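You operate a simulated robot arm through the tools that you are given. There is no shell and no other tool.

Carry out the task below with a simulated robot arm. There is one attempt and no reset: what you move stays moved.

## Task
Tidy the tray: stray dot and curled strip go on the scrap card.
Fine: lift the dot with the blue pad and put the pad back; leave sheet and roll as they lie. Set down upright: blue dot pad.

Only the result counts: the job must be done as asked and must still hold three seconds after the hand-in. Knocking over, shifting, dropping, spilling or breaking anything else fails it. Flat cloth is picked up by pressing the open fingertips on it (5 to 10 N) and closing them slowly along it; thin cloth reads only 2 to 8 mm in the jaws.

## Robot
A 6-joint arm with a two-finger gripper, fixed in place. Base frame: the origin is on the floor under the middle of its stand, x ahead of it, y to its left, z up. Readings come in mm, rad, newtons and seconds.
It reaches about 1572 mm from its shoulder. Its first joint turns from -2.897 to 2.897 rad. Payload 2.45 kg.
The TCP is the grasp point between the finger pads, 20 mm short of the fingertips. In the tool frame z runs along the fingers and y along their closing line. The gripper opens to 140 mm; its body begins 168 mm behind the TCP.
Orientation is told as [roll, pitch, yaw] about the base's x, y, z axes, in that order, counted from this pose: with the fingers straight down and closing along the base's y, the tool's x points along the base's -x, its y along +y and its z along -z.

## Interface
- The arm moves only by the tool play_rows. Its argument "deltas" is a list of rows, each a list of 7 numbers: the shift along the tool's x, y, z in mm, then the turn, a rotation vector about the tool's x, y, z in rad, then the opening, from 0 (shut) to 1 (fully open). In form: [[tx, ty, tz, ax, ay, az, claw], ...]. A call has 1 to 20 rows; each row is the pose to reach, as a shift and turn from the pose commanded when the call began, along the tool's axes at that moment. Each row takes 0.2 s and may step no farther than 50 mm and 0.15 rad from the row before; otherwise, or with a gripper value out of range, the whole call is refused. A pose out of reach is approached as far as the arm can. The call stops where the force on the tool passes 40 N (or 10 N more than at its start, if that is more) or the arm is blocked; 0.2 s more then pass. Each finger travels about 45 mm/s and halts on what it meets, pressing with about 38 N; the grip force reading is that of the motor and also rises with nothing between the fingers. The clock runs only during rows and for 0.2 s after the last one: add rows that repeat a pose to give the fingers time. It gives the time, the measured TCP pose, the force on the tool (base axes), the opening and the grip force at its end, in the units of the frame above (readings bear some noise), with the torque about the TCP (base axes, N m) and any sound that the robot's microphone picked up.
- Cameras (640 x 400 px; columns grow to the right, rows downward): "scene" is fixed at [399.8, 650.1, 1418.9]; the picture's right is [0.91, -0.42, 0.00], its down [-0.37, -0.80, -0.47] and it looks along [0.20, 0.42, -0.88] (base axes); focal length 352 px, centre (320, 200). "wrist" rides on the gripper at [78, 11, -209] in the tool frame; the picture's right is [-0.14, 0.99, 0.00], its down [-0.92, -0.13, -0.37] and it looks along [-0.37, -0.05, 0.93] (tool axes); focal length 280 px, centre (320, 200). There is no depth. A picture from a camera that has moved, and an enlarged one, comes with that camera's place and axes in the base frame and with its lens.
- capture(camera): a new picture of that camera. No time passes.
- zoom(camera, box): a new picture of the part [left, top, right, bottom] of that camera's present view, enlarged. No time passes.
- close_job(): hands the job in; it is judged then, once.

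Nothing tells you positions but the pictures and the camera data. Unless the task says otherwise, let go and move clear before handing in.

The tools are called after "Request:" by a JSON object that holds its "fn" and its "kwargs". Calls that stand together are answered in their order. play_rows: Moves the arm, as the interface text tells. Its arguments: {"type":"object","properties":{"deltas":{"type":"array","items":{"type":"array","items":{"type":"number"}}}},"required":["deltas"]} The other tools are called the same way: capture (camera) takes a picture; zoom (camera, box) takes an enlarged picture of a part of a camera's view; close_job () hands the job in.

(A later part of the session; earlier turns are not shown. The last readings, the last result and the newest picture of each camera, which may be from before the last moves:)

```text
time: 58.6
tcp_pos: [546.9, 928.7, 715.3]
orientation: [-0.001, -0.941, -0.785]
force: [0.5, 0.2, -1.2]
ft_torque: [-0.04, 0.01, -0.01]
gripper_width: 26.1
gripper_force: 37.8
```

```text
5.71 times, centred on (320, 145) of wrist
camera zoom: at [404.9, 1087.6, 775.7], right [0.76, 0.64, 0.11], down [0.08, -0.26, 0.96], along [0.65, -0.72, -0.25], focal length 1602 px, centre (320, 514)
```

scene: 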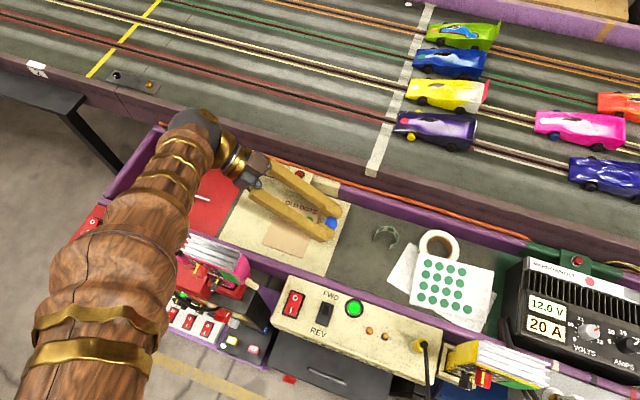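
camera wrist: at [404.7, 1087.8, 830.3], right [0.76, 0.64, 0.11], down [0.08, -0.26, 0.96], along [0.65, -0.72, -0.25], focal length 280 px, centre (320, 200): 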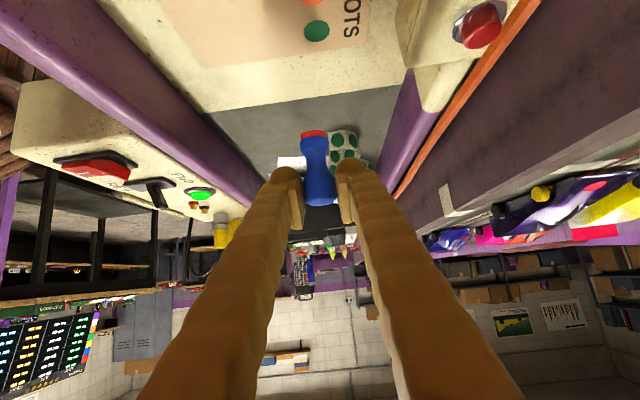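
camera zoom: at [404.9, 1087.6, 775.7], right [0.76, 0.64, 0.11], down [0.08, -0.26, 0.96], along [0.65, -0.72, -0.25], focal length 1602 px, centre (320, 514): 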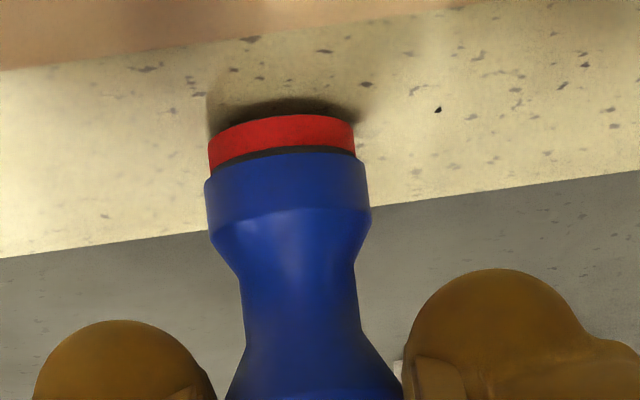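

Request:
{"fn": "play_rows", "kwargs": {"deltas": [[0.4, 0, 0.3, 0, 0, 0, 0.1], [0.8, 0, 0.59, 0, 0, 0, 0.1], [1.2, 0, 0.88, 0, 0, 0, 0.1], [1.2, 0, 0.88, 0, 0, 0, 0.1]]}}

Request:
{"fn": "zoom", "kwargs": {"camera": "wrist", "box": [280, 110, 360, 180]}}

```text
time: 59.6
tcp_pos: [548.2, 927.9, 715.0]
orientation: [0.002, -0.939, -0.786]
force: [-0.8, -0.2, 11.7]
ft_torque: [-0.09, -0.06, 0.03]
gripper_width: 25.7
gripper_force: 37.8
```

```text
5.71 times, centred on (320, 145) of wrist
camera zoom: at [405.0, 1087.8, 775.4], right [0.76, 0.64, 0.11], down [0.08, -0.26, 0.96], along [0.65, -0.72, -0.25], focal length 1602 px, centre (320, 514)
```

zoom: 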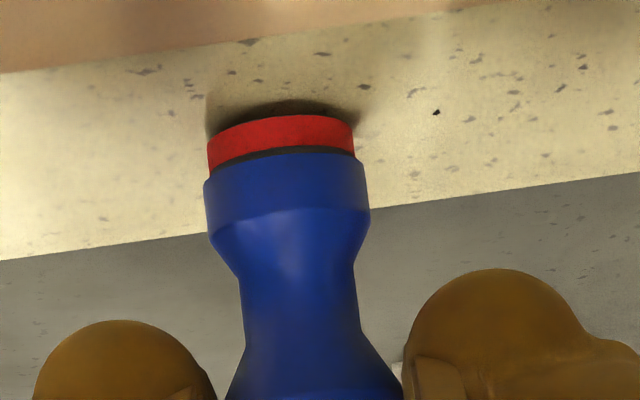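

The foot touches at exactly the height predicted (floor 661). I'll raise 3 mm, lean a little further so the pad is only about 6° off vertical, and look again.

Request:
{"fn": "play_rows", "kwargs": {"deltas": [[-1.2, 0, -0.9, 0, 0, 0, 0.1], [-2.8, 0, -2.06, 0, 0, 0, 0.1], [-2.8, 0, -2.06, 0, -0.065, 0, 0.1], [-2.8, 0, -2.06, 0, -0.13, 0, 0.1], [-2.8, 0, -2.06, 0, -0.13, 0, 0.1]]}}

Request:
{"fn": "zoom", "kwargs": {"camera": "scene", "box": [170, 100, 370, 260]}}

Request:
{"fn": "capture", "kwargs": {"camera": "wrist"}}

```text
time: 60.8
tcp_pos: [548.1, 929.0, 717.2]
orientation: [-0.001, -1.07, -0.784]
force: [-0.4, -0.5, 0.2]
ft_torque: [0.01, 0.02, -0.02]
gripper_width: 26.3
gripper_force: 37.7
```

```text
2.50 times, centred on (270, 180) of scene
camera zoom: at [399.8, 650.1, 1418.9], right [0.91, -0.42, 0.0], down [-0.37, -0.8, -0.47], along [0.2, 0.42, -0.88], focal length 879 px, centre (445, 250)
```

zoom: 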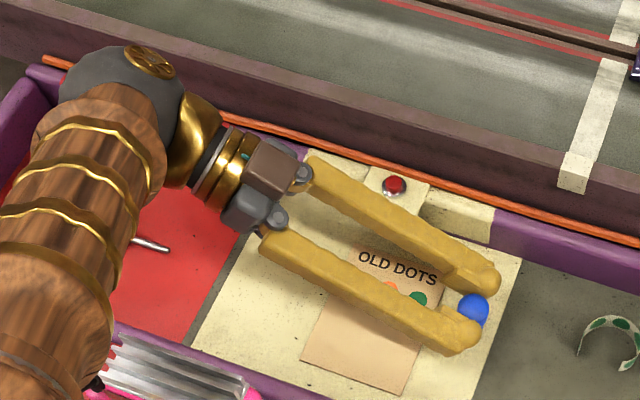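

```text
taken
camera wrist: at [400.7, 1092.2, 749.5], right [0.75, 0.65, 0.12], down [-0.01, -0.17, 0.98], along [0.66, -0.74, -0.13], focal length 280 px, centre (320, 200)
```

wrist: 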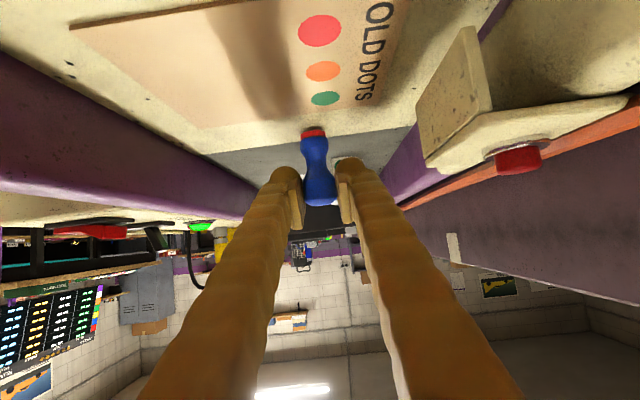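

The pad now looks nearly upright, and the hand and arm are clear. I'll lower the last 4 mm to light contact.

Request:
{"fn": "play_rows", "kwargs": {"deltas": [[1.3, 0, 0.72, 0, 0, 0, 0.1], [2.63, 0, 1.44, 0, 0, 0, 0.1], [3.07, 0, 1.68, 0, 0, 0, 0.1], [3.42, 0, 1.87, 0, 0, 0, 0.1], [3.42, 0, 1.87, 0, 0, 0, 0.1]]}}

Request:
{"fn": "zoom", "kwargs": {"camera": "wrist", "box": [280, 110, 360, 180]}}

```text
time: 62.0
tcp_pos: [548.2, 927.9, 713.9]
orientation: [0.0, -1.07, -0.786]
force: [0.6, -0.3, 0.9]
ft_torque: [-0.05, -0.07, 0.04]
gripper_width: 26.0
gripper_force: 38.6
```

```text
5.71 times, centred on (320, 145) of wrist
camera zoom: at [401.0, 1092.2, 745.5], right [0.75, 0.65, 0.12], down [-0.01, -0.17, 0.98], along [0.66, -0.74, -0.13], focal length 1602 px, centre (320, 514)
```

zoom: 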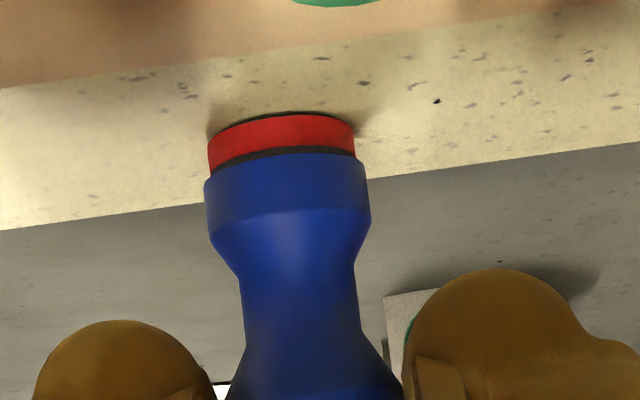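

It is just touching (0.9 N). I'll open the jaws slightly and let the pad settle on its foot.

Request:
{"fn": "play_rows", "kwargs": {"deltas": [[0, 0, 0, 0, 0, 0, 0.19], [0, 0, 0, 0, 0, 0, 0.2], [0, 0, 0, 0, 0, 0, 0.21], [0, 0, 0, 0, 0, 0, 0.22], [0, 0, 0, 0, 0, 0, 0.22], [0, 0, 0, 0, 0, 0, 0.22]]}}

Request:
{"fn": "zoom", "kwargs": {"camera": "wrist", "box": [260, 100, 380, 220]}}

Request:
{"fn": "zoom", "kwargs": {"camera": "scene", "box": [290, 180, 370, 250]}}

```text
time: 63.4
tcp_pos: [547.9, 928.2, 713.8]
orientation: [0.002, -1.069, -0.787]
force: [-0.4, -0.8, -0.1]
ft_torque: [0.02, -0.02, 0.03]
gripper_width: 30.8
gripper_force: 0.1
```

```text
3.33 times, centred on (320, 160) of wrist
camera zoom: at [400.9, 1092.2, 745.5], right [0.75, 0.65, 0.12], down [-0.01, -0.17, 0.98], along [0.66, -0.74, -0.13], focal length 935 px, centre (320, 333)
```

zoom: 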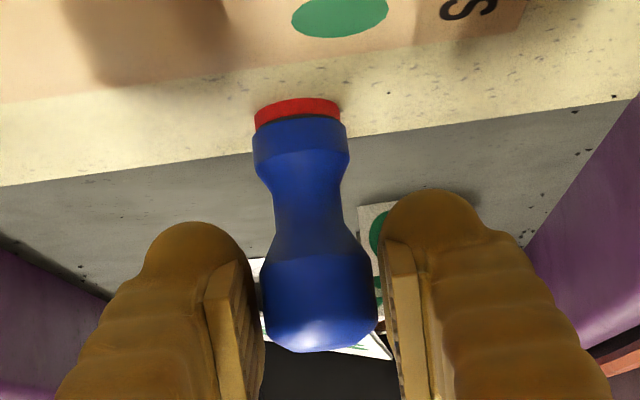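

```text
5.71 times, centred on (330, 215) of scene
camera zoom: at [399.8, 650.1, 1418.9], right [0.91, -0.42, 0.0], down [-0.37, -0.8, -0.47], along [0.2, 0.42, -0.88], focal length 2010 px, centre (263, 114)
```

zoom: 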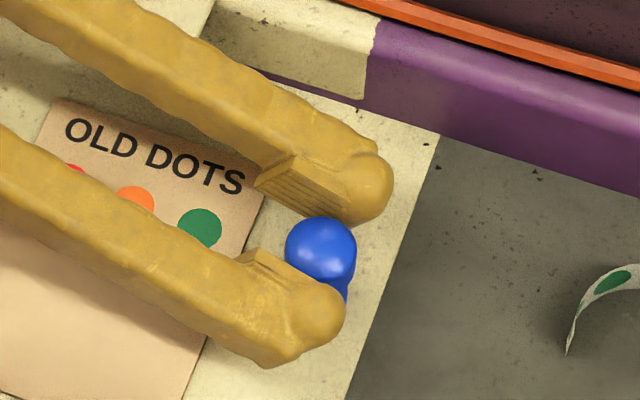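

The pad is released and standing. I'll open wider and slide the fingers away along their own direction.

Request:
{"fn": "play_rows", "kwargs": {"deltas": [[0, 0, 0, 0, 0, 0, 0.27], [0, 0, 0, 0, 0, 0, 0.32], [0, 0, 0, 0, 0, 0, 0.36], [0, 0, -5, 0, 0, 0, 0.36], [0, 0, -15, 0, 0, 0, 0.36], [0, 0, -30, 0, 0, 0, 0.36], [0, 0, -50, 0, 0, 0, 0.36], [0, 0, -70, 0, 0, 0, 0.36], [0, 0, -70, 0, 0, 0, 0.36]]}}

Request:
{"fn": "capture", "kwargs": {"camera": "wrist"}}

Request:
{"fn": "zoom", "kwargs": {"camera": "scene", "box": [270, 170, 390, 260]}}

```text
time: 65.4
tcp_pos: [505.5, 972.7, 746.7]
orientation: [-0.003, -1.069, -0.786]
force: [0.8, -0.4, -0.5]
ft_torque: [0.0, 0.0, 0.02]
gripper_width: 50.2
gripper_force: 0.1
```

```text
taken
camera wrist: at [357.1, 1135.7, 779.2], right [0.75, 0.65, 0.12], down [-0.01, -0.17, 0.98], along [0.66, -0.74, -0.13], focal length 280 px, centre (320, 200)
```

wrist: 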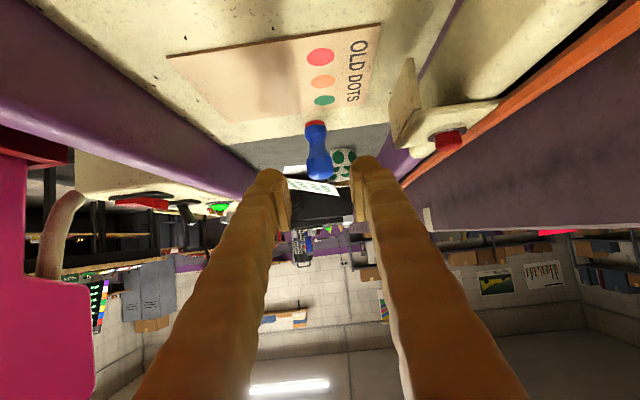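

```text
4.44 times, centred on (330, 215) of scene
camera zoom: at [399.8, 650.1, 1418.9], right [0.91, -0.42, 0.0], down [-0.37, -0.8, -0.47], along [0.2, 0.42, -0.88], focal length 1564 px, centre (276, 133)
```

zoom: 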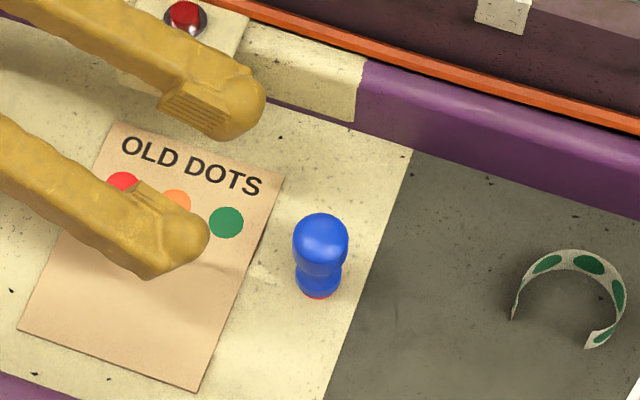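

The pad is standing upright beside the card, and everything else is untouched. From the readings, the jaws really bite about 6 mm below the TCP, so the right height for the knob is z≈715. I'll raise the hand and turn it back to pointing straight down.

Request:
{"fn": "play_rows", "kwargs": {"deltas": [[-26.3, 0, -14.4, 0, 0, 0, 0.36], [-52.7, 0, -28.7, 0, 0, 0, 0.36], [-52.7, 0, -28.7, 0, 0.135, 0, 0.36], [-52.7, 0, -28.7, 0, 0.27, 0, 0.36], [-52.7, 0, -28.7, 0, 0.405, 0, 0.36], [-52.7, 0, -28.7, 0, 0.54, 0, 0.36], [-52.7, 0, -28.7, 0, 0.675, 0, 0.36], [-52.7, 0, -28.7, 0, 0.81, 0, 0.36], [-52.7, 0, -28.7, 0, 0.945, 0, 0.36], [-52.7, 0, -28.7, 0, 1.07, 0, 0.36], [-52.7, 0, -28.7, 0, 1.07, 0, 0.36]]}}

Request:
{"fn": "capture", "kwargs": {"camera": "wrist"}}

```text
time: 67.8
tcp_pos: [504.5, 972.3, 807.6]
orientation: [0.001, 0.001, -0.785]
force: [0.3, 0.1, 0.3]
ft_torque: [-0.03, 0.01, -0.02]
gripper_width: 50.4
gripper_force: 0.0
```

```text
taken
camera wrist: at [458.4, 1034.0, 1016.9], right [0.8, 0.6, 0.0], down [0.56, -0.74, 0.37], along [0.22, -0.29, -0.93], focal length 280 px, centre (320, 200)
```

wrist: 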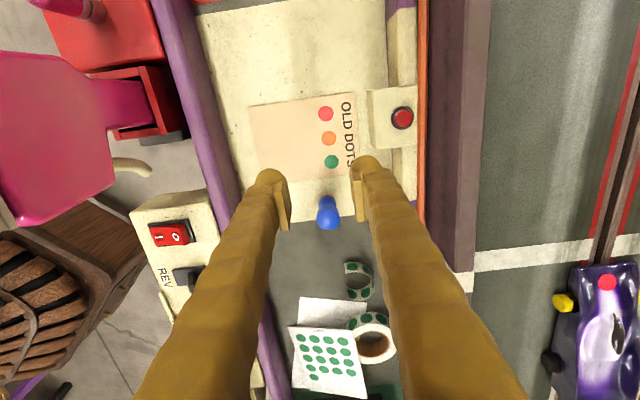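

Request:
{"fn": "play_rows", "kwargs": {"deltas": [[-6, 0, 0, 0, 0, -0.14, 0.36], [-12, 0, 0, 0, 0, -0.28, 0.36], [-18, 0, 0, 0, 0, -0.42, 0.36], [-24, -0.1, 0, 0, 0, -0.56, 0.36], [-30, -0.2, 0, 0, 0, -0.7, 0.36], [-36, -0.2, 0, 0, 0, -0.84, 0.36], [-42, -0.3, 0, 0, 0, -0.98, 0.36], [-48, -0.4, 0, 0, 0, -1.12, 0.36], [-54, -0.4, 0, 0, 0, -1.26, 0.36], [-60, -0.5, 0, 0, 0, -1.4, 0.36], [-64.6, -0.5, 0, 0, 0, -1.52, 0.36], [-64.6, -0.5, 0, 0, 0, -1.571, 0.36], [-64.6, -0.5, 0, 0, 0, -1.571, 0.36]]}}

Request:
{"fn": "capture", "kwargs": {"camera": "wrist"}}

Request:
{"fn": "zoom", "kwargs": {"camera": "wrist", "box": [270, 120, 370, 220]}}

```text
time: 70.6
tcp_pos: [550.3, 925.0, 807.1]
orientation: [0.0, 0.001, 0.785]
force: [0.1, -0.9, 0.1]
ft_torque: [0.02, 0.03, 0.01]
gripper_width: 50.5
gripper_force: 0.0
```

```text
taken
camera wrist: at [488.2, 877.5, 1017.0], right [-0.6, 0.8, 0.0], down [0.74, 0.56, 0.37], along [0.29, 0.22, -0.93], focal length 280 px, centre (320, 200)
```

wrist: 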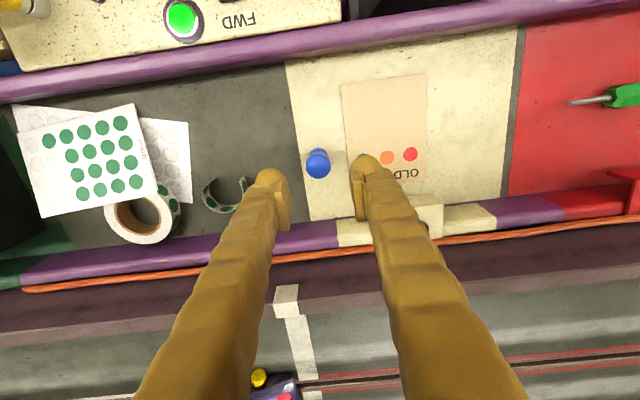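

```text
4.00 times, centred on (320, 170) of wrist
camera zoom: at [488.2, 877.5, 1017.0], right [-0.6, 0.8, 0.0], down [0.74, 0.56, 0.37], along [0.29, 0.22, -0.93], focal length 1122 px, centre (320, 320)
```

zoom: 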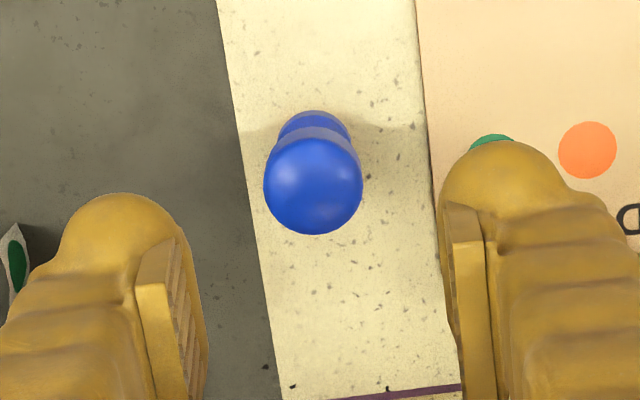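

The pad is almost directly below, about 2 mm to the left. I'll go down to the right grip height of z≈715.

Request:
{"fn": "play_rows", "kwargs": {"deltas": [[-1, -2, 20, 0, 0, 0, 0.36], [-1, -2, 42, 0, 0, 0, 0.36], [-1, -2, 62, 0, 0, 0, 0.36], [-1, -2, 78, 0, 0, 0, 0.36], [-1, -2, 88, 0, 0, 0, 0.36], [-1, -2, 93, 0, 0, 0, 0.36], [-1, -2, 93, 0, 0, 0, 0.36]]}}

Request:
{"fn": "zoom", "kwargs": {"camera": "wrist", "box": [240, 130, 400, 230]}}

```text
time: 72.2
tcp_pos: [553.6, 924.9, 714.9]
orientation: [-0.001, 0.0, 0.787]
force: [0.5, 0.4, -0.2]
ft_torque: [-0.02, 0.01, 0.0]
gripper_width: 50.5
gripper_force: 0.1
```

```text
4.00 times, centred on (320, 180) of wrist
camera zoom: at [490.6, 877.0, 924.0], right [-0.6, 0.8, 0.0], down [0.74, 0.56, 0.37], along [0.29, 0.22, -0.93], focal length 1122 px, centre (320, 280)
```

zoom: 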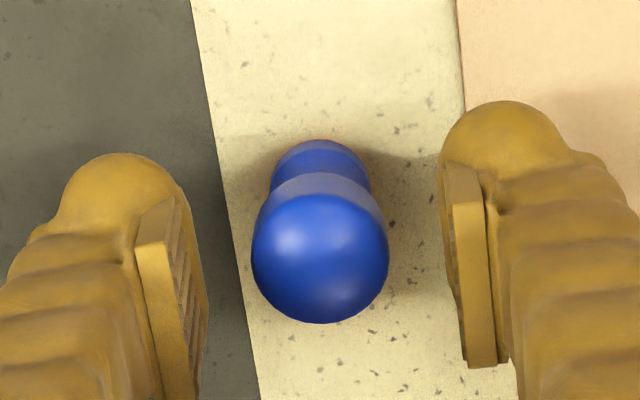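

The pad is well centred, so I'll close on it.

Request:
{"fn": "play_rows", "kwargs": {"deltas": [[0, 0, 0, 0, 0, 0, 0.3], [0, 0, 0, 0, 0, 0, 0.25], [0, 0, 0, 0, 0, 0, 0.21], [0, 0, 0, 0, 0, 0, 0.17], [0, 0, 0, 0, 0, 0, 0.13], [0, 0, 0, 0, 0, 0, 0.1], [0, 0, 0, 0, 0, 0, 0.1]]}}

Request:
{"fn": "zoom", "kwargs": {"camera": "wrist", "box": [240, 130, 400, 230]}}

```text
time: 73.8
tcp_pos: [552.0, 924.9, 715.0]
orientation: [0.0, 0.0, 0.785]
force: [-0.3, 1.0, -0.3]
ft_torque: [-0.01, 0.02, 0.01]
gripper_width: 25.2
gripper_force: 37.9
```

```text
4.00 times, centred on (320, 180) of wrist
camera zoom: at [490.7, 877.0, 924.1], right [-0.6, 0.8, 0.0], down [0.74, 0.56, 0.37], along [0.29, 0.22, -0.93], focal length 1122 px, centre (320, 280)
```

zoom: 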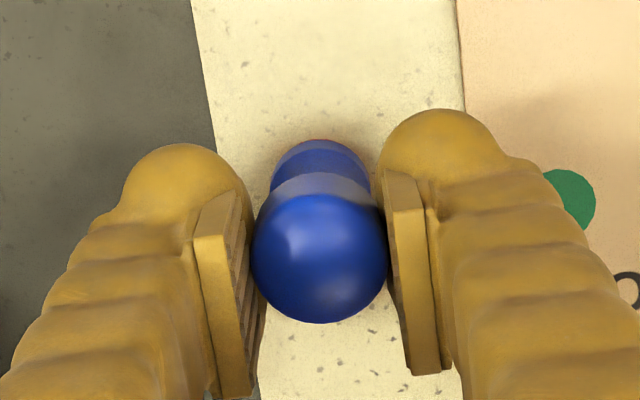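

The grip is solid at 25.2 mm. I'll lift the pad, carry it over the near-left part of the card and stop just above it.

Request:
{"fn": "play_rows", "kwargs": {"deltas": [[0, 0, -2, 0, 0, 0, 0.1], [0, 0, -10, 0, 0, 0, 0.1], [0, 0, -25, 0, 0, 0, 0.1], [0, 0, -35, 0, 0, 0, 0.1], [12, 15, -35, 0, 0, 0, 0.1], [24, 30, -35, 0, 0, 0, 0.1], [36, 45, -35, 0, 0, 0, 0.1], [46.3, 59.3, -35, 0, 0, 0, 0.1], [46.3, 59.3, -20, 0, 0, 0, 0.1], [46.3, 59.3, -8, 0, 0, 0, 0.1], [46.3, 59.3, -8, 0, 0, 0, 0.1]]}}

Request:
{"fn": "capture", "kwargs": {"camera": "wrist"}}

Request:
{"fn": "zoom", "kwargs": {"camera": "wrist", "box": [240, 110, 400, 230]}}

Request:
{"fn": "zoom", "kwargs": {"camera": "scene", "box": [250, 180, 350, 270]}}

```text
time: 76.2
tcp_pos: [477.4, 934.5, 722.9]
orientation: [-0.001, -0.002, 0.784]
force: [1.1, -0.3, -1.2]
ft_torque: [0.01, 0.0, -0.01]
gripper_width: 25.1
gripper_force: 37.9
```

```text
taken
camera wrist: at [415.9, 886.7, 931.7], right [-0.6, 0.8, 0.0], down [0.74, 0.56, 0.37], along [0.29, 0.22, -0.93], focal length 280 px, centre (320, 200)
```

wrist: 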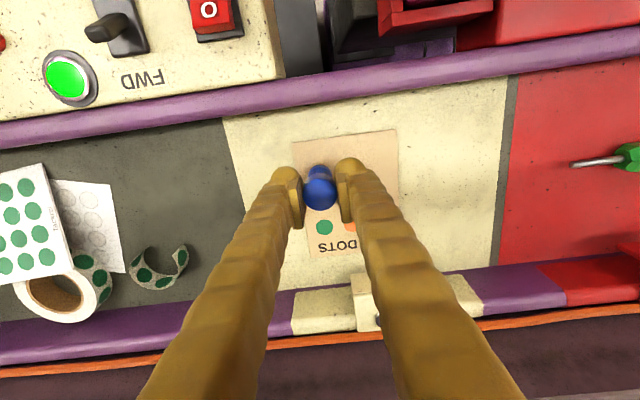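

```text
3.33 times, centred on (320, 170) of wrist
camera zoom: at [415.9, 886.7, 931.7], right [-0.6, 0.8, 0.0], down [0.74, 0.56, 0.37], along [0.29, 0.22, -0.93], focal length 935 px, centre (320, 300)
```

zoom: 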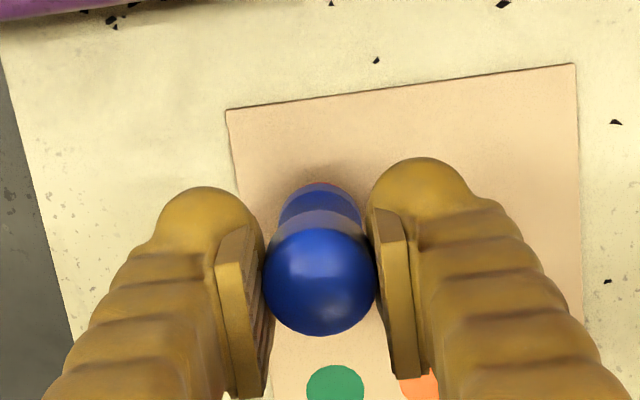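

```text
4.44 times, centred on (300, 225) of scene
camera zoom: at [399.8, 650.1, 1418.9], right [0.91, -0.42, 0.0], down [-0.37, -0.8, -0.47], along [0.2, 0.42, -0.88], focal length 1564 px, centre (409, 89)
```

zoom: 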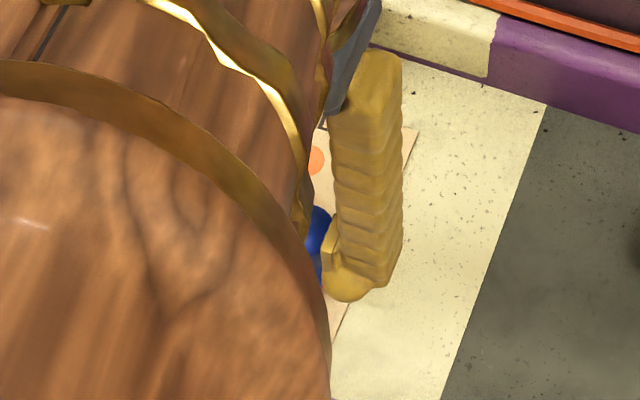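

I'm hovering about 6 mm above the card. I'll press down and build the force up in steps, listening for anything.

Request:
{"fn": "play_rows", "kwargs": {"deltas": [[0, 0, 3, 0, 0, 0, 0.1], [0, 0, 5, 0, 0, 0, 0.1], [0, 0, 6, 0, 0, 0, 0.1], [0, 0, 6.6, 0, 0, 0, 0.1], [0, 0, 7, 0, 0, 0, 0.1], [0, 0, 7, 0, 0, 0, 0.1]]}}

```text
time: 77.6
tcp_pos: [477.3, 934.4, 716.5]
orientation: [0.0, -0.002, 0.786]
force: [0.8, 0.8, 28.4]
ft_torque: [0.05, 0.01, 0.0]
gripper_width: 25.3
gripper_force: 38.0
```

Request:
{"fn": "play_rows", "kwargs": {"deltas": [[0, 0, 0.15, 0, 0, 0, 0.1], [0, 0, 0.3, 0, 0, 0, 0.1], [0, 0, 0.3, 0, 0, 0, 0.1], [0, 0, 0.3, 0, 0, 0, 0.1]]}}

Request:
{"fn": "zoom", "kwargs": {"camera": "wrist", "box": [240, 110, 400, 230]}}

```text
time: 78.6
tcp_pos: [477.0, 934.3, 716.3]
orientation: [0.0, -0.002, 0.787]
force: [1.1, 1.6, 38.8]
ft_torque: [0.06, -0.06, 0.02]
gripper_width: 25.1
gripper_force: 38.0
```

```text
3.33 times, centred on (320, 170) of wrist
camera zoom: at [415.8, 886.0, 925.3], right [-0.6, 0.8, 0.0], down [0.74, 0.56, 0.37], along [0.29, 0.22, -0.93], focal length 935 px, centre (320, 300)
```

zoom: 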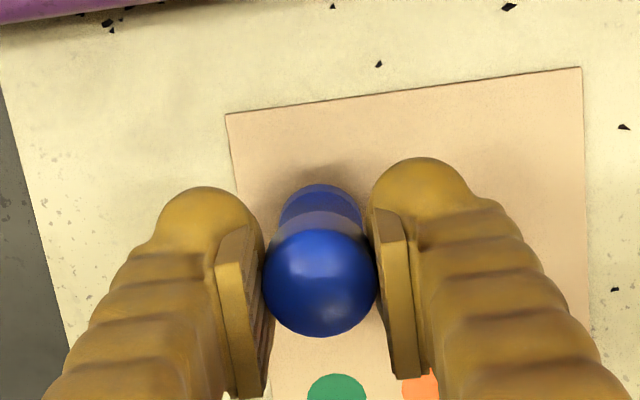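

I've pressed at nearly 39 N with no sound. I'll lift slowly and look.

Request:
{"fn": "play_rows", "kwargs": {"deltas": [[0, 0, -1, 0, 0, 0, 0.1], [0, 0, -2, 0, 0, 0, 0.1], [0, 0, -4, 0, 0, 0, 0.1], [0, 0, -10, 0, 0, 0, 0.1], [0, 0, -20, 0, 0, 0, 0.1], [0, 0, -32, 0, 0, 0, 0.1], [0, 0, -45, 0, 0, 0, 0.1], [0, 0, -45, 0, 0, 0, 0.1]]}}

Request:
{"fn": "zoom", "kwargs": {"camera": "wrist", "box": [240, 110, 400, 230]}}

Request:
{"fn": "zoom", "kwargs": {"camera": "wrist", "box": [300, 140, 340, 180]}}

```text
time: 80.4
tcp_pos: [477.2, 933.3, 760.9]
orientation: [-0.002, 0.0, 0.785]
force: [-0.7, 0.0, -0.9]
ft_torque: [0.01, -0.02, 0.02]
gripper_width: 25.0
gripper_force: 38.2
```

```text
3.33 times, centred on (320, 170) of wrist
camera zoom: at [415.9, 886.1, 969.4], right [-0.6, 0.8, 0.0], down [0.74, 0.56, 0.37], along [0.29, 0.22, -0.93], focal length 935 px, centre (320, 300)
```

zoom: 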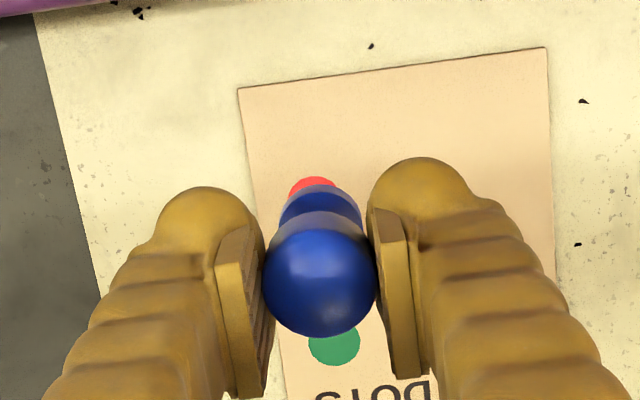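

```text
10.00 times, centred on (320, 160) of wrist
camera zoom: at [415.9, 886.1, 969.4], right [-0.6, 0.8, 0.0], down [0.74, 0.56, 0.37], along [0.29, 0.22, -0.93], focal length 2804 px, centre (320, 600)
```

zoom: 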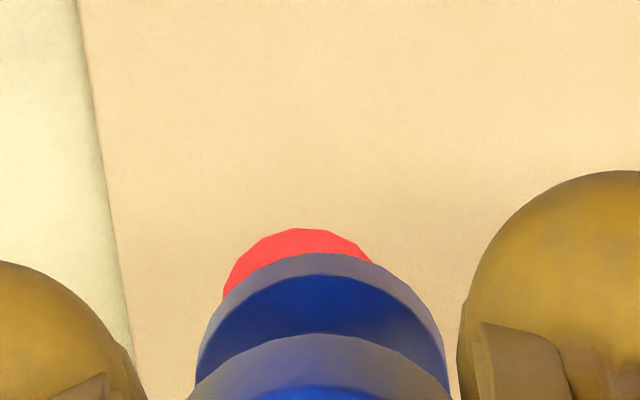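

Pressing hard worked: the red dot is now on the card. Next I'll take the pad back to its original spot, around (603.5, 926.7), and hover there to check.

Request:
{"fn": "play_rows", "kwargs": {"deltas": [[-16.6, -18.6, 0, 0, 0, 0, 0.1], [-33.3, -37.2, 0, 0, 0, 0, 0.1], [-49.9, -55.9, 0, 0, 0, 0, 0.1], [-66.6, -74.5, 0, 0, 0, 0, 0.1], [-83.2, -93.1, 0, 0, 0, 0, 0.1], [-83.2, -93.1, 15, 0, 0, 0, 0.1], [-83.2, -93.1, 28, 0, 0, 0, 0.1], [-83.2, -93.1, 36, 0, 0, 0, 0.1], [-83.2, -93.1, 36, 0, 0, 0, 0.1]]}}

Request:
{"fn": "capture", "kwargs": {"camera": "wrist"}}

Request:
{"fn": "zoom", "kwargs": {"camera": "wrist", "box": [240, 110, 400, 230]}}

Request:
{"fn": "zoom", "kwargs": {"camera": "scene", "box": [220, 160, 420, 285]}}

```text
time: 82.4
tcp_pos: [602.0, 927.2, 723.9]
orientation: [0.0, 0.0, 0.785]
force: [0.1, 0.6, -2.0]
ft_torque: [-0.01, 0.01, -0.02]
gripper_width: 25.1
gripper_force: 38.6
```

```text
taken
camera wrist: at [540.5, 879.4, 933.2], right [-0.6, 0.8, 0.0], down [0.74, 0.56, 0.37], along [0.29, 0.22, -0.93], focal length 280 px, centre (320, 200)
```

wrist: 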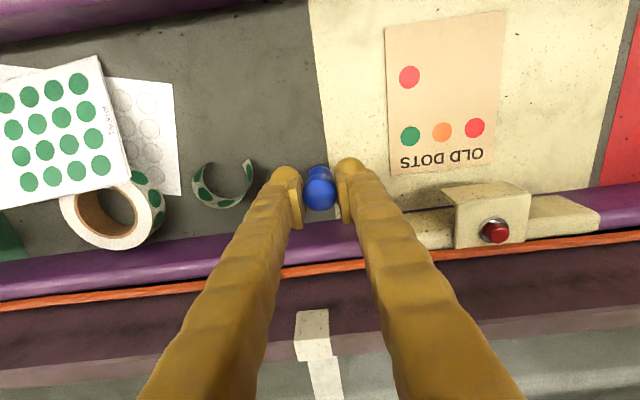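

```text
3.33 times, centred on (320, 170) of wrist
camera zoom: at [540.5, 879.4, 933.2], right [-0.6, 0.8, 0.0], down [0.74, 0.56, 0.37], along [0.29, 0.22, -0.93], focal length 935 px, centre (320, 300)
```

zoom: 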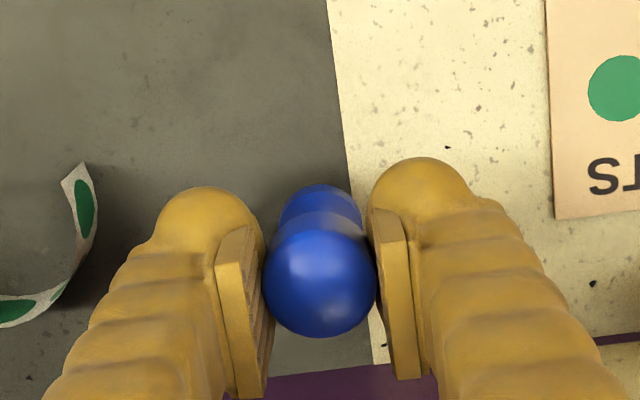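

```text
3.20 times, centred on (320, 222) of scene
camera zoom: at [399.8, 650.1, 1418.9], right [0.91, -0.42, 0.0], down [-0.37, -0.8, -0.47], along [0.2, 0.42, -0.88], focal length 1126 px, centre (320, 128)
```

zoom: 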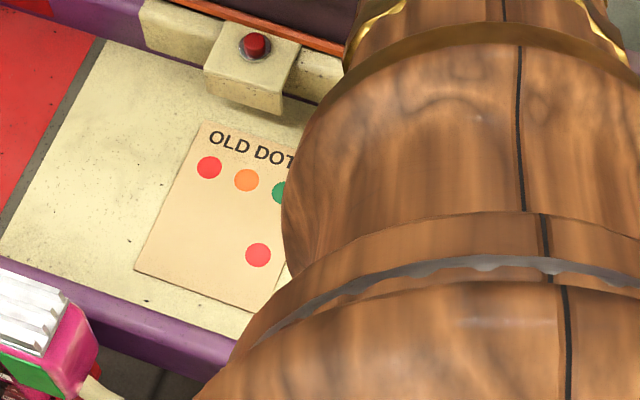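

The dot is on the card and the card hasn't moved. The pad is about 9 mm above its old spot, so I'll lower it gently.

Request:
{"fn": "play_rows", "kwargs": {"deltas": [[0, 0, 4, 0, 0, 0, 0.1], [0, 0, 7, 0, 0, 0, 0.1], [0, 0, 8.3, 0, 0, 0, 0.1], [0, 0, 8.3, 0, 0, 0, 0.1]]}}

```text
time: 83.4
tcp_pos: [601.4, 925.3, 714.8]
orientation: [0.002, 0.002, 0.784]
force: [0.7, 0.1, -0.6]
ft_torque: [0.01, 0.01, 0.0]
gripper_width: 25.1
gripper_force: 38.0
```

Request:
{"fn": "play_rows", "kwargs": {"deltas": [[0, 0, 0.4, 0, 0, 0, 0.1], [0, 0, 0.8, 0, 0, 0, 0.1], [0, 0, 0.8, 0, 0, 0, 0.1]]}}

Request:
{"fn": "zoom", "kwargs": {"camera": "wrist", "box": [240, 130, 400, 230]}}

```text
time: 84.2
tcp_pos: [602.2, 926.9, 715.6]
orientation: [0.002, 0.001, 0.785]
force: [-0.6, 0.3, 0.7]
ft_torque: [-0.03, 0.01, -0.03]
gripper_width: 25.5
gripper_force: 38.1
```

```text
4.00 times, centred on (320, 180) of wrist
camera zoom: at [540.7, 879.3, 924.3], right [-0.6, 0.8, 0.0], down [0.74, 0.56, 0.37], along [0.29, 0.22, -0.93], focal length 1122 px, centre (320, 280)
```

zoom: 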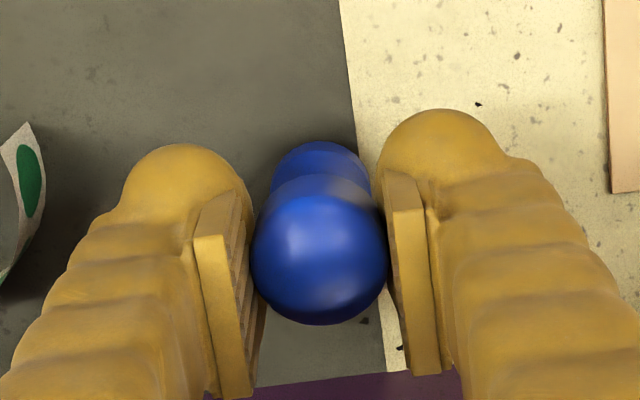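

Request:
{"fn": "play_rows", "kwargs": {"deltas": [[0, 0, 0.3, 0, 0, 0, 0.1], [0, 0, 0.6, 0, 0, 0, 0.1], [0, 0, 0.6, 0, 0, 0, 0.1]]}}

```text
time: 85.0
tcp_pos: [601.6, 927.8, 714.3]
orientation: [0.0, 0.001, 0.784]
force: [0.1, -0.7, -0.3]
ft_torque: [-0.04, -0.02, 0.01]
gripper_width: 25.4
gripper_force: 37.7
```

Request:
{"fn": "play_rows", "kwargs": {"deltas": [[0, 0, 0.4, 0, 0, 0, 0.1], [0, 0, 0.8, 0, 0, 0, 0.1], [0, 0, 0.8, 0, 0, 0, 0.1]]}}

Request:
{"fn": "zoom", "kwargs": {"camera": "wrist", "box": [240, 130, 400, 230]}}

```text
time: 85.8
tcp_pos: [602.5, 926.9, 714.2]
orientation: [0.0, 0.001, 0.785]
force: [-0.8, -2.5, 7.3]
ft_torque: [-0.16, 0.04, 0.01]
gripper_width: 25.2
gripper_force: 37.8
```

```text
4.00 times, centred on (320, 180) of wrist
camera zoom: at [540.3, 879.3, 923.2], right [-0.6, 0.8, 0.0], down [0.74, 0.56, 0.37], along [0.29, 0.22, -0.93], focal length 1122 px, centre (320, 280)
```

zoom: 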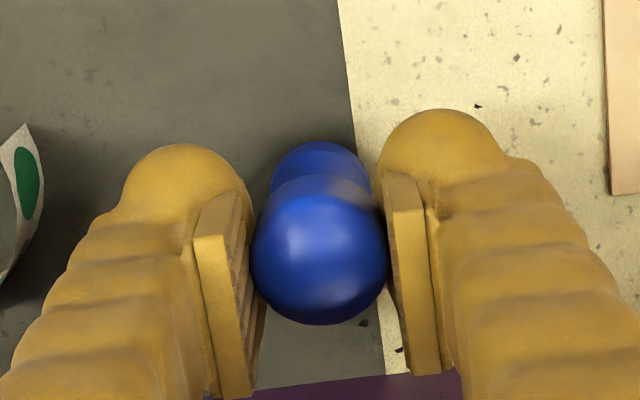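

It's in contact at 7 N. I'll ease off a touch and open the jaws slowly.

Request:
{"fn": "play_rows", "kwargs": {"deltas": [[0, 0, -0.3, 0, 0, 0, 0.1], [0, 0, -0.3, 0, 0, 0, 0.16], [0, 0, -0.3, 0, 0, 0, 0.18], [0, 0, -0.3, 0, 0, 0, 0.19], [0, 0, -0.3, 0, 0, 0, 0.2], [0, 0, -0.3, 0, 0, 0, 0.21], [0, 0, -0.3, 0, 0, 0, 0.21]]}}

Request:
{"fn": "zoom", "kwargs": {"camera": "wrist", "box": [240, 130, 400, 230]}}

```text
time: 87.4
tcp_pos: [602.3, 927.3, 713.5]
orientation: [0.0, 0.001, 0.785]
force: [-0.9, -0.4, -0.4]
ft_torque: [0.0, -0.05, -0.03]
gripper_width: 29.4
gripper_force: 0.1
```

```text
4.00 times, centred on (320, 180) of wrist
camera zoom: at [540.4, 879.4, 923.2], right [-0.6, 0.8, 0.0], down [0.74, 0.56, 0.37], along [0.29, 0.22, -0.93], focal length 1122 px, centre (320, 280)
```

zoom: 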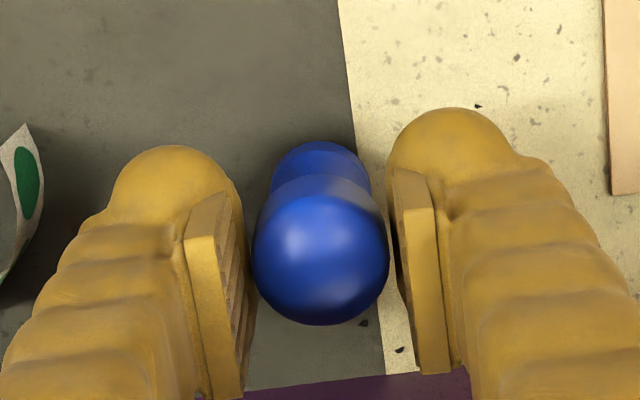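

The pad stands by itself between the jaws. I'll open wider and rise straight up, then check it.

Request:
{"fn": "play_rows", "kwargs": {"deltas": [[0, 0, 0, 0, 0, 0, 0.25], [0, 0, 0, 0, 0, 0, 0.3], [0, 0, 0, 0, 0, 0, 0.34], [0, 0, 0, 0, 0, 0, 0.34], [0, 0, -5, 0, 0, 0, 0.34], [0, 0, -15, 0, 0, 0, 0.34], [0, 0, -30, 0, 0, 0, 0.34], [0, 0, -50, 0, 0, 0, 0.34], [0, 0, -75, 0, 0, 0, 0.34], [0, 0, -75, 0, 0, 0, 0.34]]}}

Request:
{"fn": "capture", "kwargs": {"camera": "wrist"}}

Request:
{"fn": "zoom", "kwargs": {"camera": "wrist", "box": [220, 90, 420, 215]}}

```text
time: 89.6
tcp_pos: [603.1, 927.7, 789.8]
orientation: [0.0, -0.001, 0.785]
force: [0.3, -0.3, 0.7]
ft_torque: [0.01, 0.0, -0.04]
gripper_width: 47.4
gripper_force: 0.1
```

```text
taken
camera wrist: at [541.1, 879.6, 998.9], right [-0.6, 0.8, 0.0], down [0.74, 0.56, 0.37], along [0.29, 0.22, -0.93], focal length 280 px, centre (320, 200)
```

wrist: 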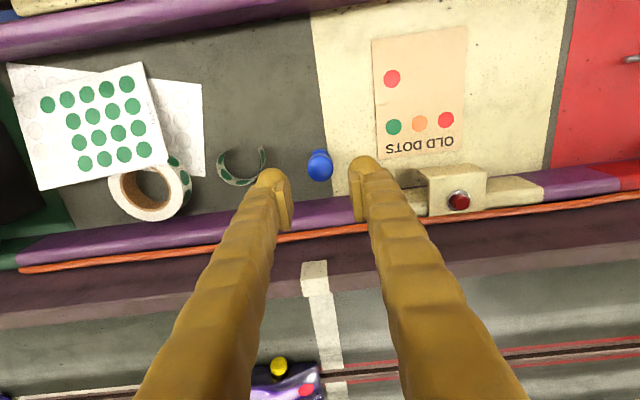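

```text
3.20 times, centred on (320, 152) of wrist
camera zoom: at [541.1, 879.6, 998.9], right [-0.6, 0.8, 0.0], down [0.74, 0.56, 0.37], along [0.29, 0.22, -0.93], focal length 897 px, centre (320, 352)
```

zoom: 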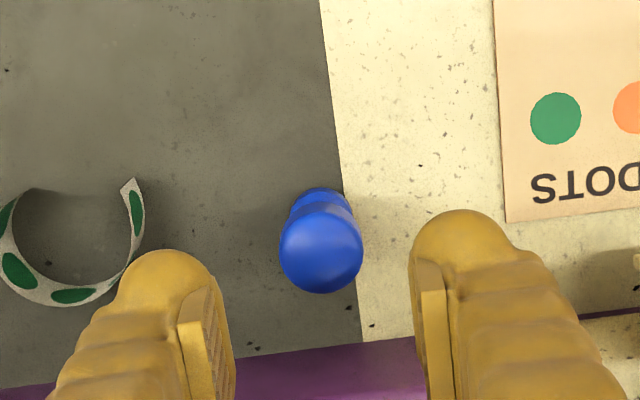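

The pad is back on its spot, upright, and the dot is on the card. Next is the strip: I'll move over its right-hand wall and look closely.

Request:
{"fn": "play_rows", "kwargs": {"deltas": [[2, -17, 0, 0, 0, 0, 0.34], [4.5, -34, 0, 0, 0, 0, 0.34], [7, -51, 0, 0, 0, 0, 0.34], [9.2, -68, 0, 0, 0, 0, 0.34], [9.2, -68, 20, 0, 0, 0, 0.34], [9.2, -68, 20, 0, 0, 0, 0.34]]}}

Request:
{"fn": "capture", "kwargs": {"camera": "wrist"}}

Request:
{"fn": "zoom", "kwargs": {"camera": "wrist", "box": [250, 120, 370, 210]}}

Request:
{"fn": "zoom", "kwargs": {"camera": "scene", "box": [340, 190, 440, 270]}}

```text
time: 91.0
tcp_pos: [643.6, 874.0, 769.2]
orientation: [0.0, -0.001, 0.785]
force: [-0.6, -0.1, -0.2]
ft_torque: [-0.04, -0.03, 0.02]
gripper_width: 47.9
gripper_force: 0.1
```

```text
taken
camera wrist: at [581.4, 825.6, 978.2], right [-0.6, 0.8, 0.0], down [0.74, 0.56, 0.37], along [0.29, 0.22, -0.93], focal length 280 px, centre (320, 200)
```

wrist: 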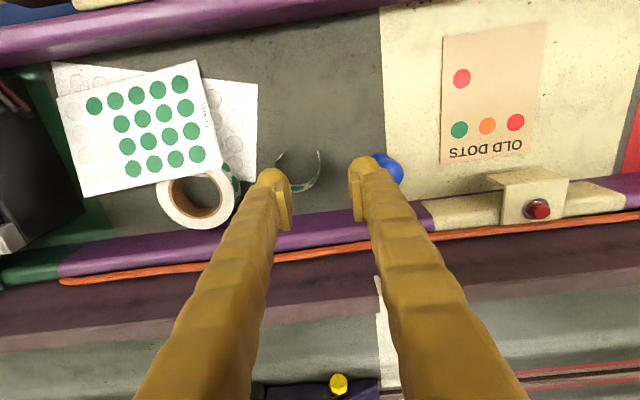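

```text
4.44 times, centred on (310, 165) of wrist
camera zoom: at [581.4, 825.6, 978.2], right [-0.6, 0.8, 0.0], down [0.74, 0.56, 0.37], along [0.29, 0.22, -0.93], focal length 1246 px, centre (364, 356)
```

zoom: 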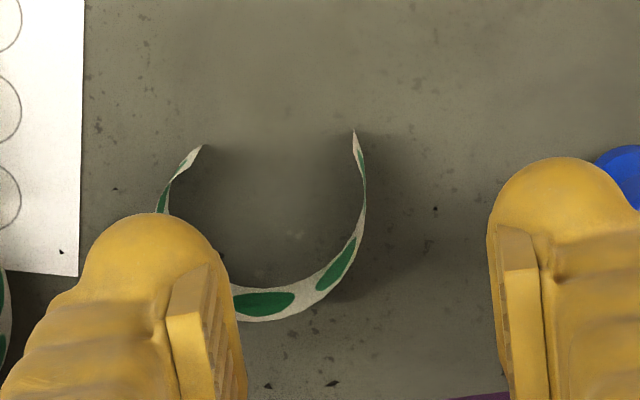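

```text
5.00 times, centred on (390, 230) of scene
camera zoom: at [399.8, 650.1, 1418.9], right [0.91, -0.42, 0.0], down [-0.37, -0.8, -0.47], along [0.2, 0.42, -0.88], focal length 1759 px, centre (-30, 50)
```

zoom: 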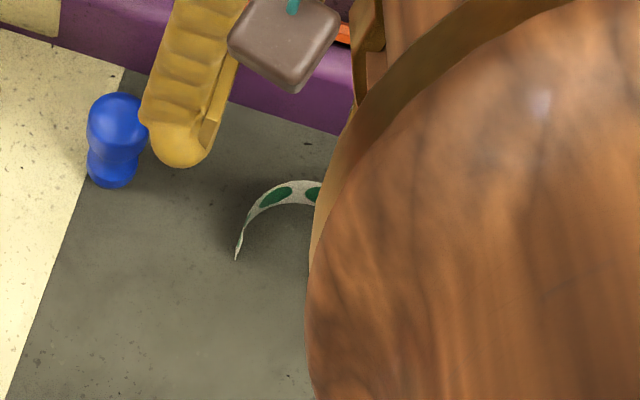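

The strip's right-hand wall runs straight along the fingers' direction, directly under the TCP. I'll narrow the jaws and come down to just above the strip to check the alignment.

Request:
{"fn": "play_rows", "kwargs": {"deltas": [[1, 0, 5, 0, 0, 0, 0.25], [2, 0, 12, 0, 0, 0, 0.16], [3, 0, 25, 0, 0, 0, 0.1], [3, 0, 38, 0, 0, 0, 0.1], [3, 0, 50, 0, 0, 0, 0.1], [3, 0, 50, 0, 0, 0, 0.1]]}}

Request:
{"fn": "capture", "kwargs": {"camera": "wrist"}}

Request:
{"fn": "zoom", "kwargs": {"camera": "wrist", "box": [250, 110, 390, 220]}}

```text
time: 92.4
tcp_pos: [641.2, 870.2, 718.7]
orientation: [0.0, 0.0, 0.785]
force: [-1.0, -0.2, 0.3]
ft_torque: [0.0, -0.03, -0.01]
gripper_width: 13.9
gripper_force: 0.1
```

```text
taken
camera wrist: at [579.7, 822.2, 928.1], right [-0.6, 0.8, 0.0], down [0.74, 0.56, 0.37], along [0.29, 0.22, -0.93], focal length 280 px, centre (320, 200)
```

wrist: 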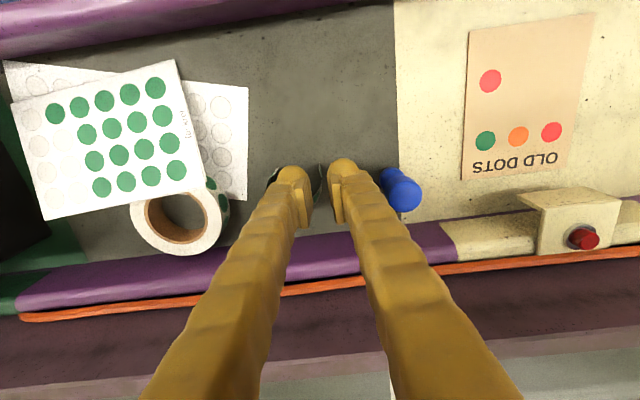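

```text
3.64 times, centred on (320, 165) of wrist
camera zoom: at [579.7, 822.2, 928.1], right [-0.6, 0.8, 0.0], down [0.74, 0.56, 0.37], along [0.29, 0.22, -0.93], focal length 1020 px, centre (320, 327)
```

zoom: 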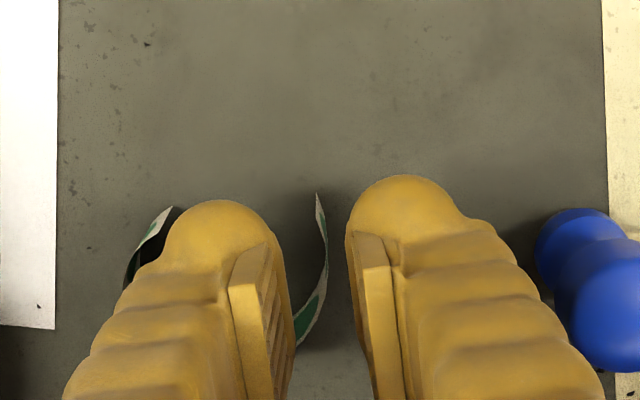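

The strip's wall is between the fingertips, about 1 mm right of centre, and the pad is clear to the right. I'll shift slightly toward the strip's free end, narrow the jaws and lower them around the wall.

Request:
{"fn": "play_rows", "kwargs": {"deltas": [[2.5, 0.6, 0, 0, 0, -0.05, 0.08], [5, 1.0, 4, 0, 0, -0.1, 0.075], [5, 1.0, 14, 0, 0, -0.1, 0.075], [5, 1.0, 22, 0, 0, -0.1, 0.075], [5, 1.0, 22, 0, 0, -0.1, 0.075]]}}

Request:
{"fn": "zoom", "kwargs": {"camera": "wrist", "box": [250, 110, 390, 220]}}

Request:
{"fn": "capture", "kwargs": {"camera": "wrist"}}

```text
time: 93.5
tcp_pos: [638.0, 869.2, 702.8]
orientation: [0.002, -0.002, 0.884]
force: [-1.9, -3.6, 17.3]
ft_torque: [-0.22, -0.14, -0.1]
gripper_width: 10.4
gripper_force: 0.1
stopped in row 5: the force on the tool passed its limit at 40 N (the readings are from after the stop); the commanded pose is now the measured one
```

```text
3.64 times, centred on (320, 165) of wrist
camera zoom: at [580.9, 814.1, 911.5], right [-0.68, 0.73, 0.0], down [0.68, 0.63, 0.37], along [0.27, 0.25, -0.93], focal length 1020 px, centre (320, 327)
```

zoom: 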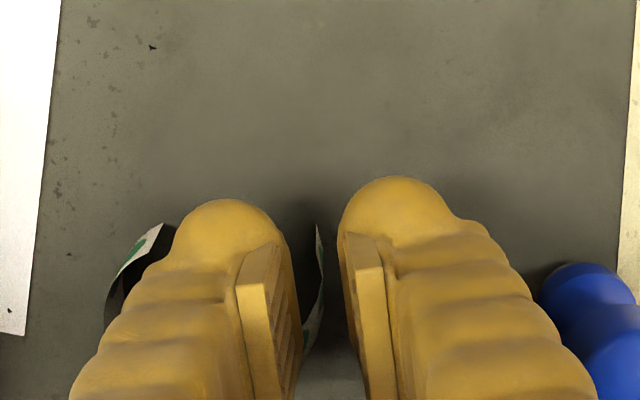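

```text
taken
camera wrist: at [580.9, 814.1, 911.5], right [-0.68, 0.73, 0.0], down [0.68, 0.63, 0.37], along [0.27, 0.25, -0.93], focal length 280 px, centre (320, 200)
```

wrist: 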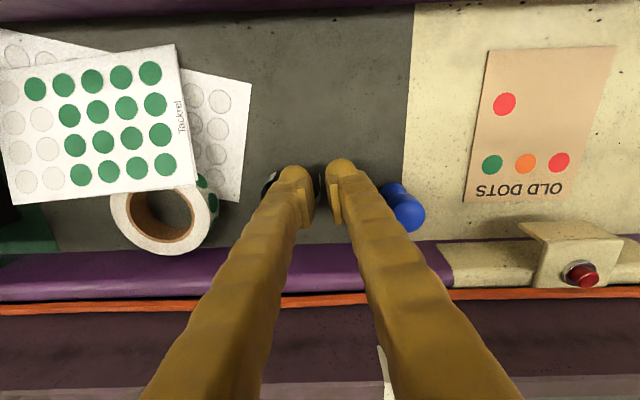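

The call stopped on force: a fingertip met the top edge of the strip. I'll back straight up and look at what it touched.

Request:
{"fn": "play_rows", "kwargs": {"deltas": [[0, 0, -2, 0, 0, 0, 0.075], [0, 0, -10, 0, 0, 0, 0.075], [0, 0, -25, 0, 0, 0, 0.075], [0, 0, -45, 0, 0, 0, 0.075], [0, 0, -65, 0, 0, 0, 0.075], [0, 0, -65, 0, 0, 0, 0.36], [0, 0, -65, 0, 0, 0, 0.5], [0, 0, -65, 0, 0, 0, 0.5]]}}

Request:
{"fn": "capture", "kwargs": {"camera": "wrist"}}

Request:
{"fn": "zoom", "kwargs": {"camera": "wrist", "box": [240, 110, 400, 220]}}

```text
time: 95.3
tcp_pos: [636.3, 868.0, 765.1]
orientation: [0.001, -0.004, 0.885]
force: [-0.7, 0.1, 0.2]
ft_torque: [0.03, 0.03, -0.02]
gripper_width: 70.0
gripper_force: 0.2
```

```text
taken
camera wrist: at [580.2, 813.6, 975.1], right [-0.68, 0.73, 0.0], down [0.68, 0.63, 0.37], along [0.27, 0.25, -0.93], focal length 280 px, centre (320, 200)
```

wrist: 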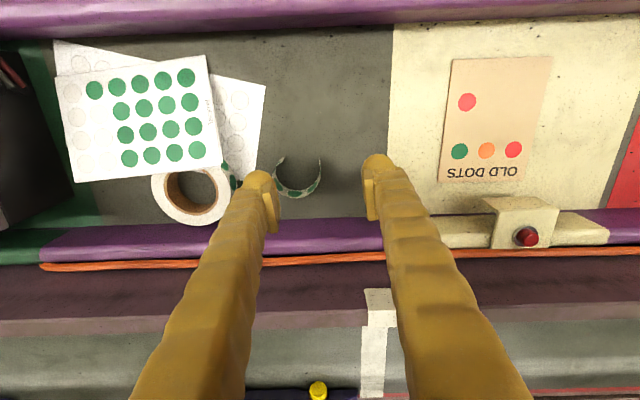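

```text
3.64 times, centred on (320, 165) of wrist
camera zoom: at [580.2, 813.6, 975.1], right [-0.68, 0.73, 0.0], down [0.68, 0.63, 0.37], along [0.27, 0.25, -0.93], focal length 1020 px, centre (320, 327)
```

zoom: 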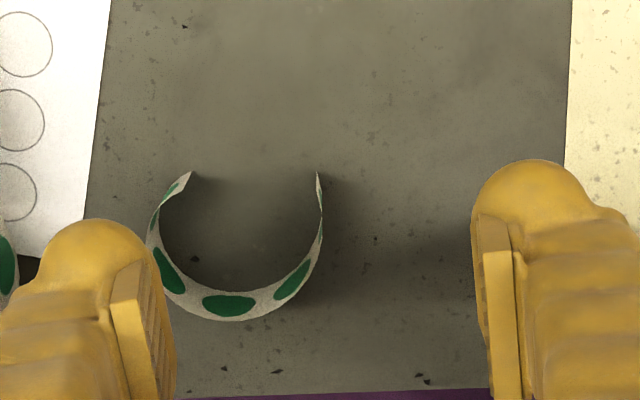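

The fingers are too thick to fit inside the C, and a fingertip met the strip's far end from above; the strip is unmoved and kept its shape. It is stiff, so I'll grip it from outside across its 51 mm width instead. I'll centre over it and check the clearances.

Request:
{"fn": "play_rows", "kwargs": {"deltas": [[-1.4, -9, 0, 0, 0, 0.04, 0.48], [-2.8, -18, 0, 0, 0, 0.08, 0.46], [-4.2, -26.1, 0, 0, 0, 0.1, 0.45], [-4.2, -26.1, 18, 0, 0, 0.1, 0.45], [-4.2, -26.1, 34, 0, 0, 0.1, 0.45], [-4.2, -26.1, 34, 0, 0, 0.1, 0.45]]}}

Request:
{"fn": "capture", "kwargs": {"camera": "wrist"}}

Request:
{"fn": "zoom", "kwargs": {"camera": "wrist", "box": [230, 110, 410, 220]}}

Request:
{"fn": "zoom", "kwargs": {"camera": "scene", "box": [320, 180, 480, 300]}}

```text
time: 96.7
tcp_pos: [660.2, 855.2, 732.3]
orientation: [0.0, -0.003, 0.785]
force: [0.2, -0.3, 0.1]
ft_torque: [0.0, 0.0, 0.0]
gripper_width: 62.7
gripper_force: 0.0
```

```text
taken
camera wrist: at [598.8, 806.6, 940.9], right [-0.6, 0.8, 0.0], down [0.74, 0.56, 0.37], along [0.3, 0.22, -0.93], focal length 280 px, centre (320, 200)
```

wrist: 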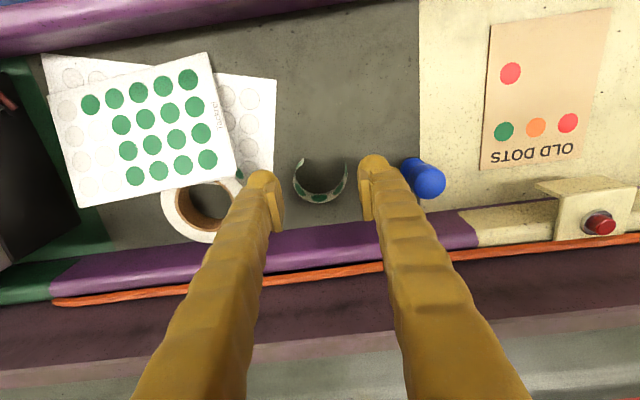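

```text
3.56 times, centred on (320, 165) of wrist
camera zoom: at [598.8, 806.6, 940.9], right [-0.6, 0.8, 0.0], down [0.74, 0.56, 0.37], along [0.3, 0.22, -0.93], focal length 997 px, centre (320, 324)
```

zoom: 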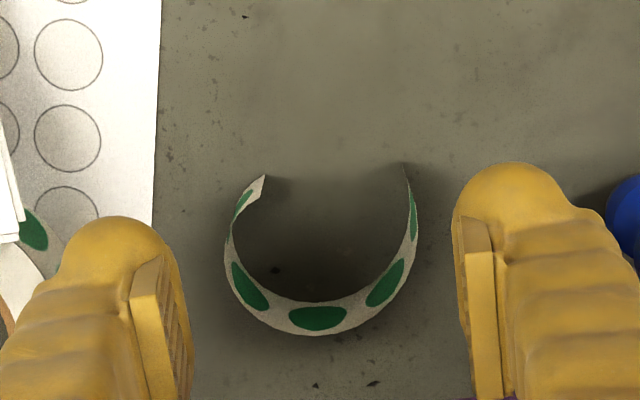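

```text
3.33 times, centred on (400, 240) of scene
camera zoom: at [399.8, 650.1, 1418.9], right [0.91, -0.42, 0.0], down [-0.37, -0.8, -0.47], along [0.2, 0.42, -0.88], focal length 1173 px, centre (53, 67)
```

zoom: 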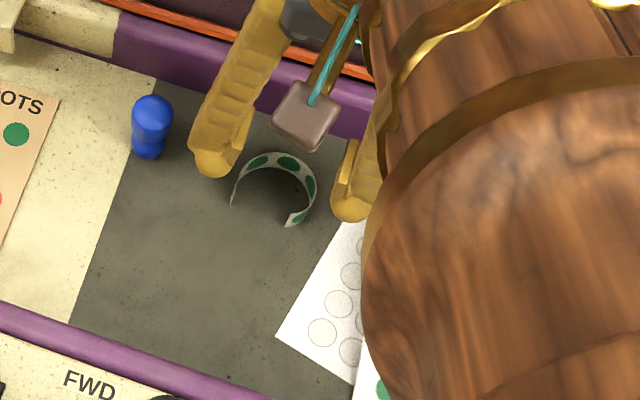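

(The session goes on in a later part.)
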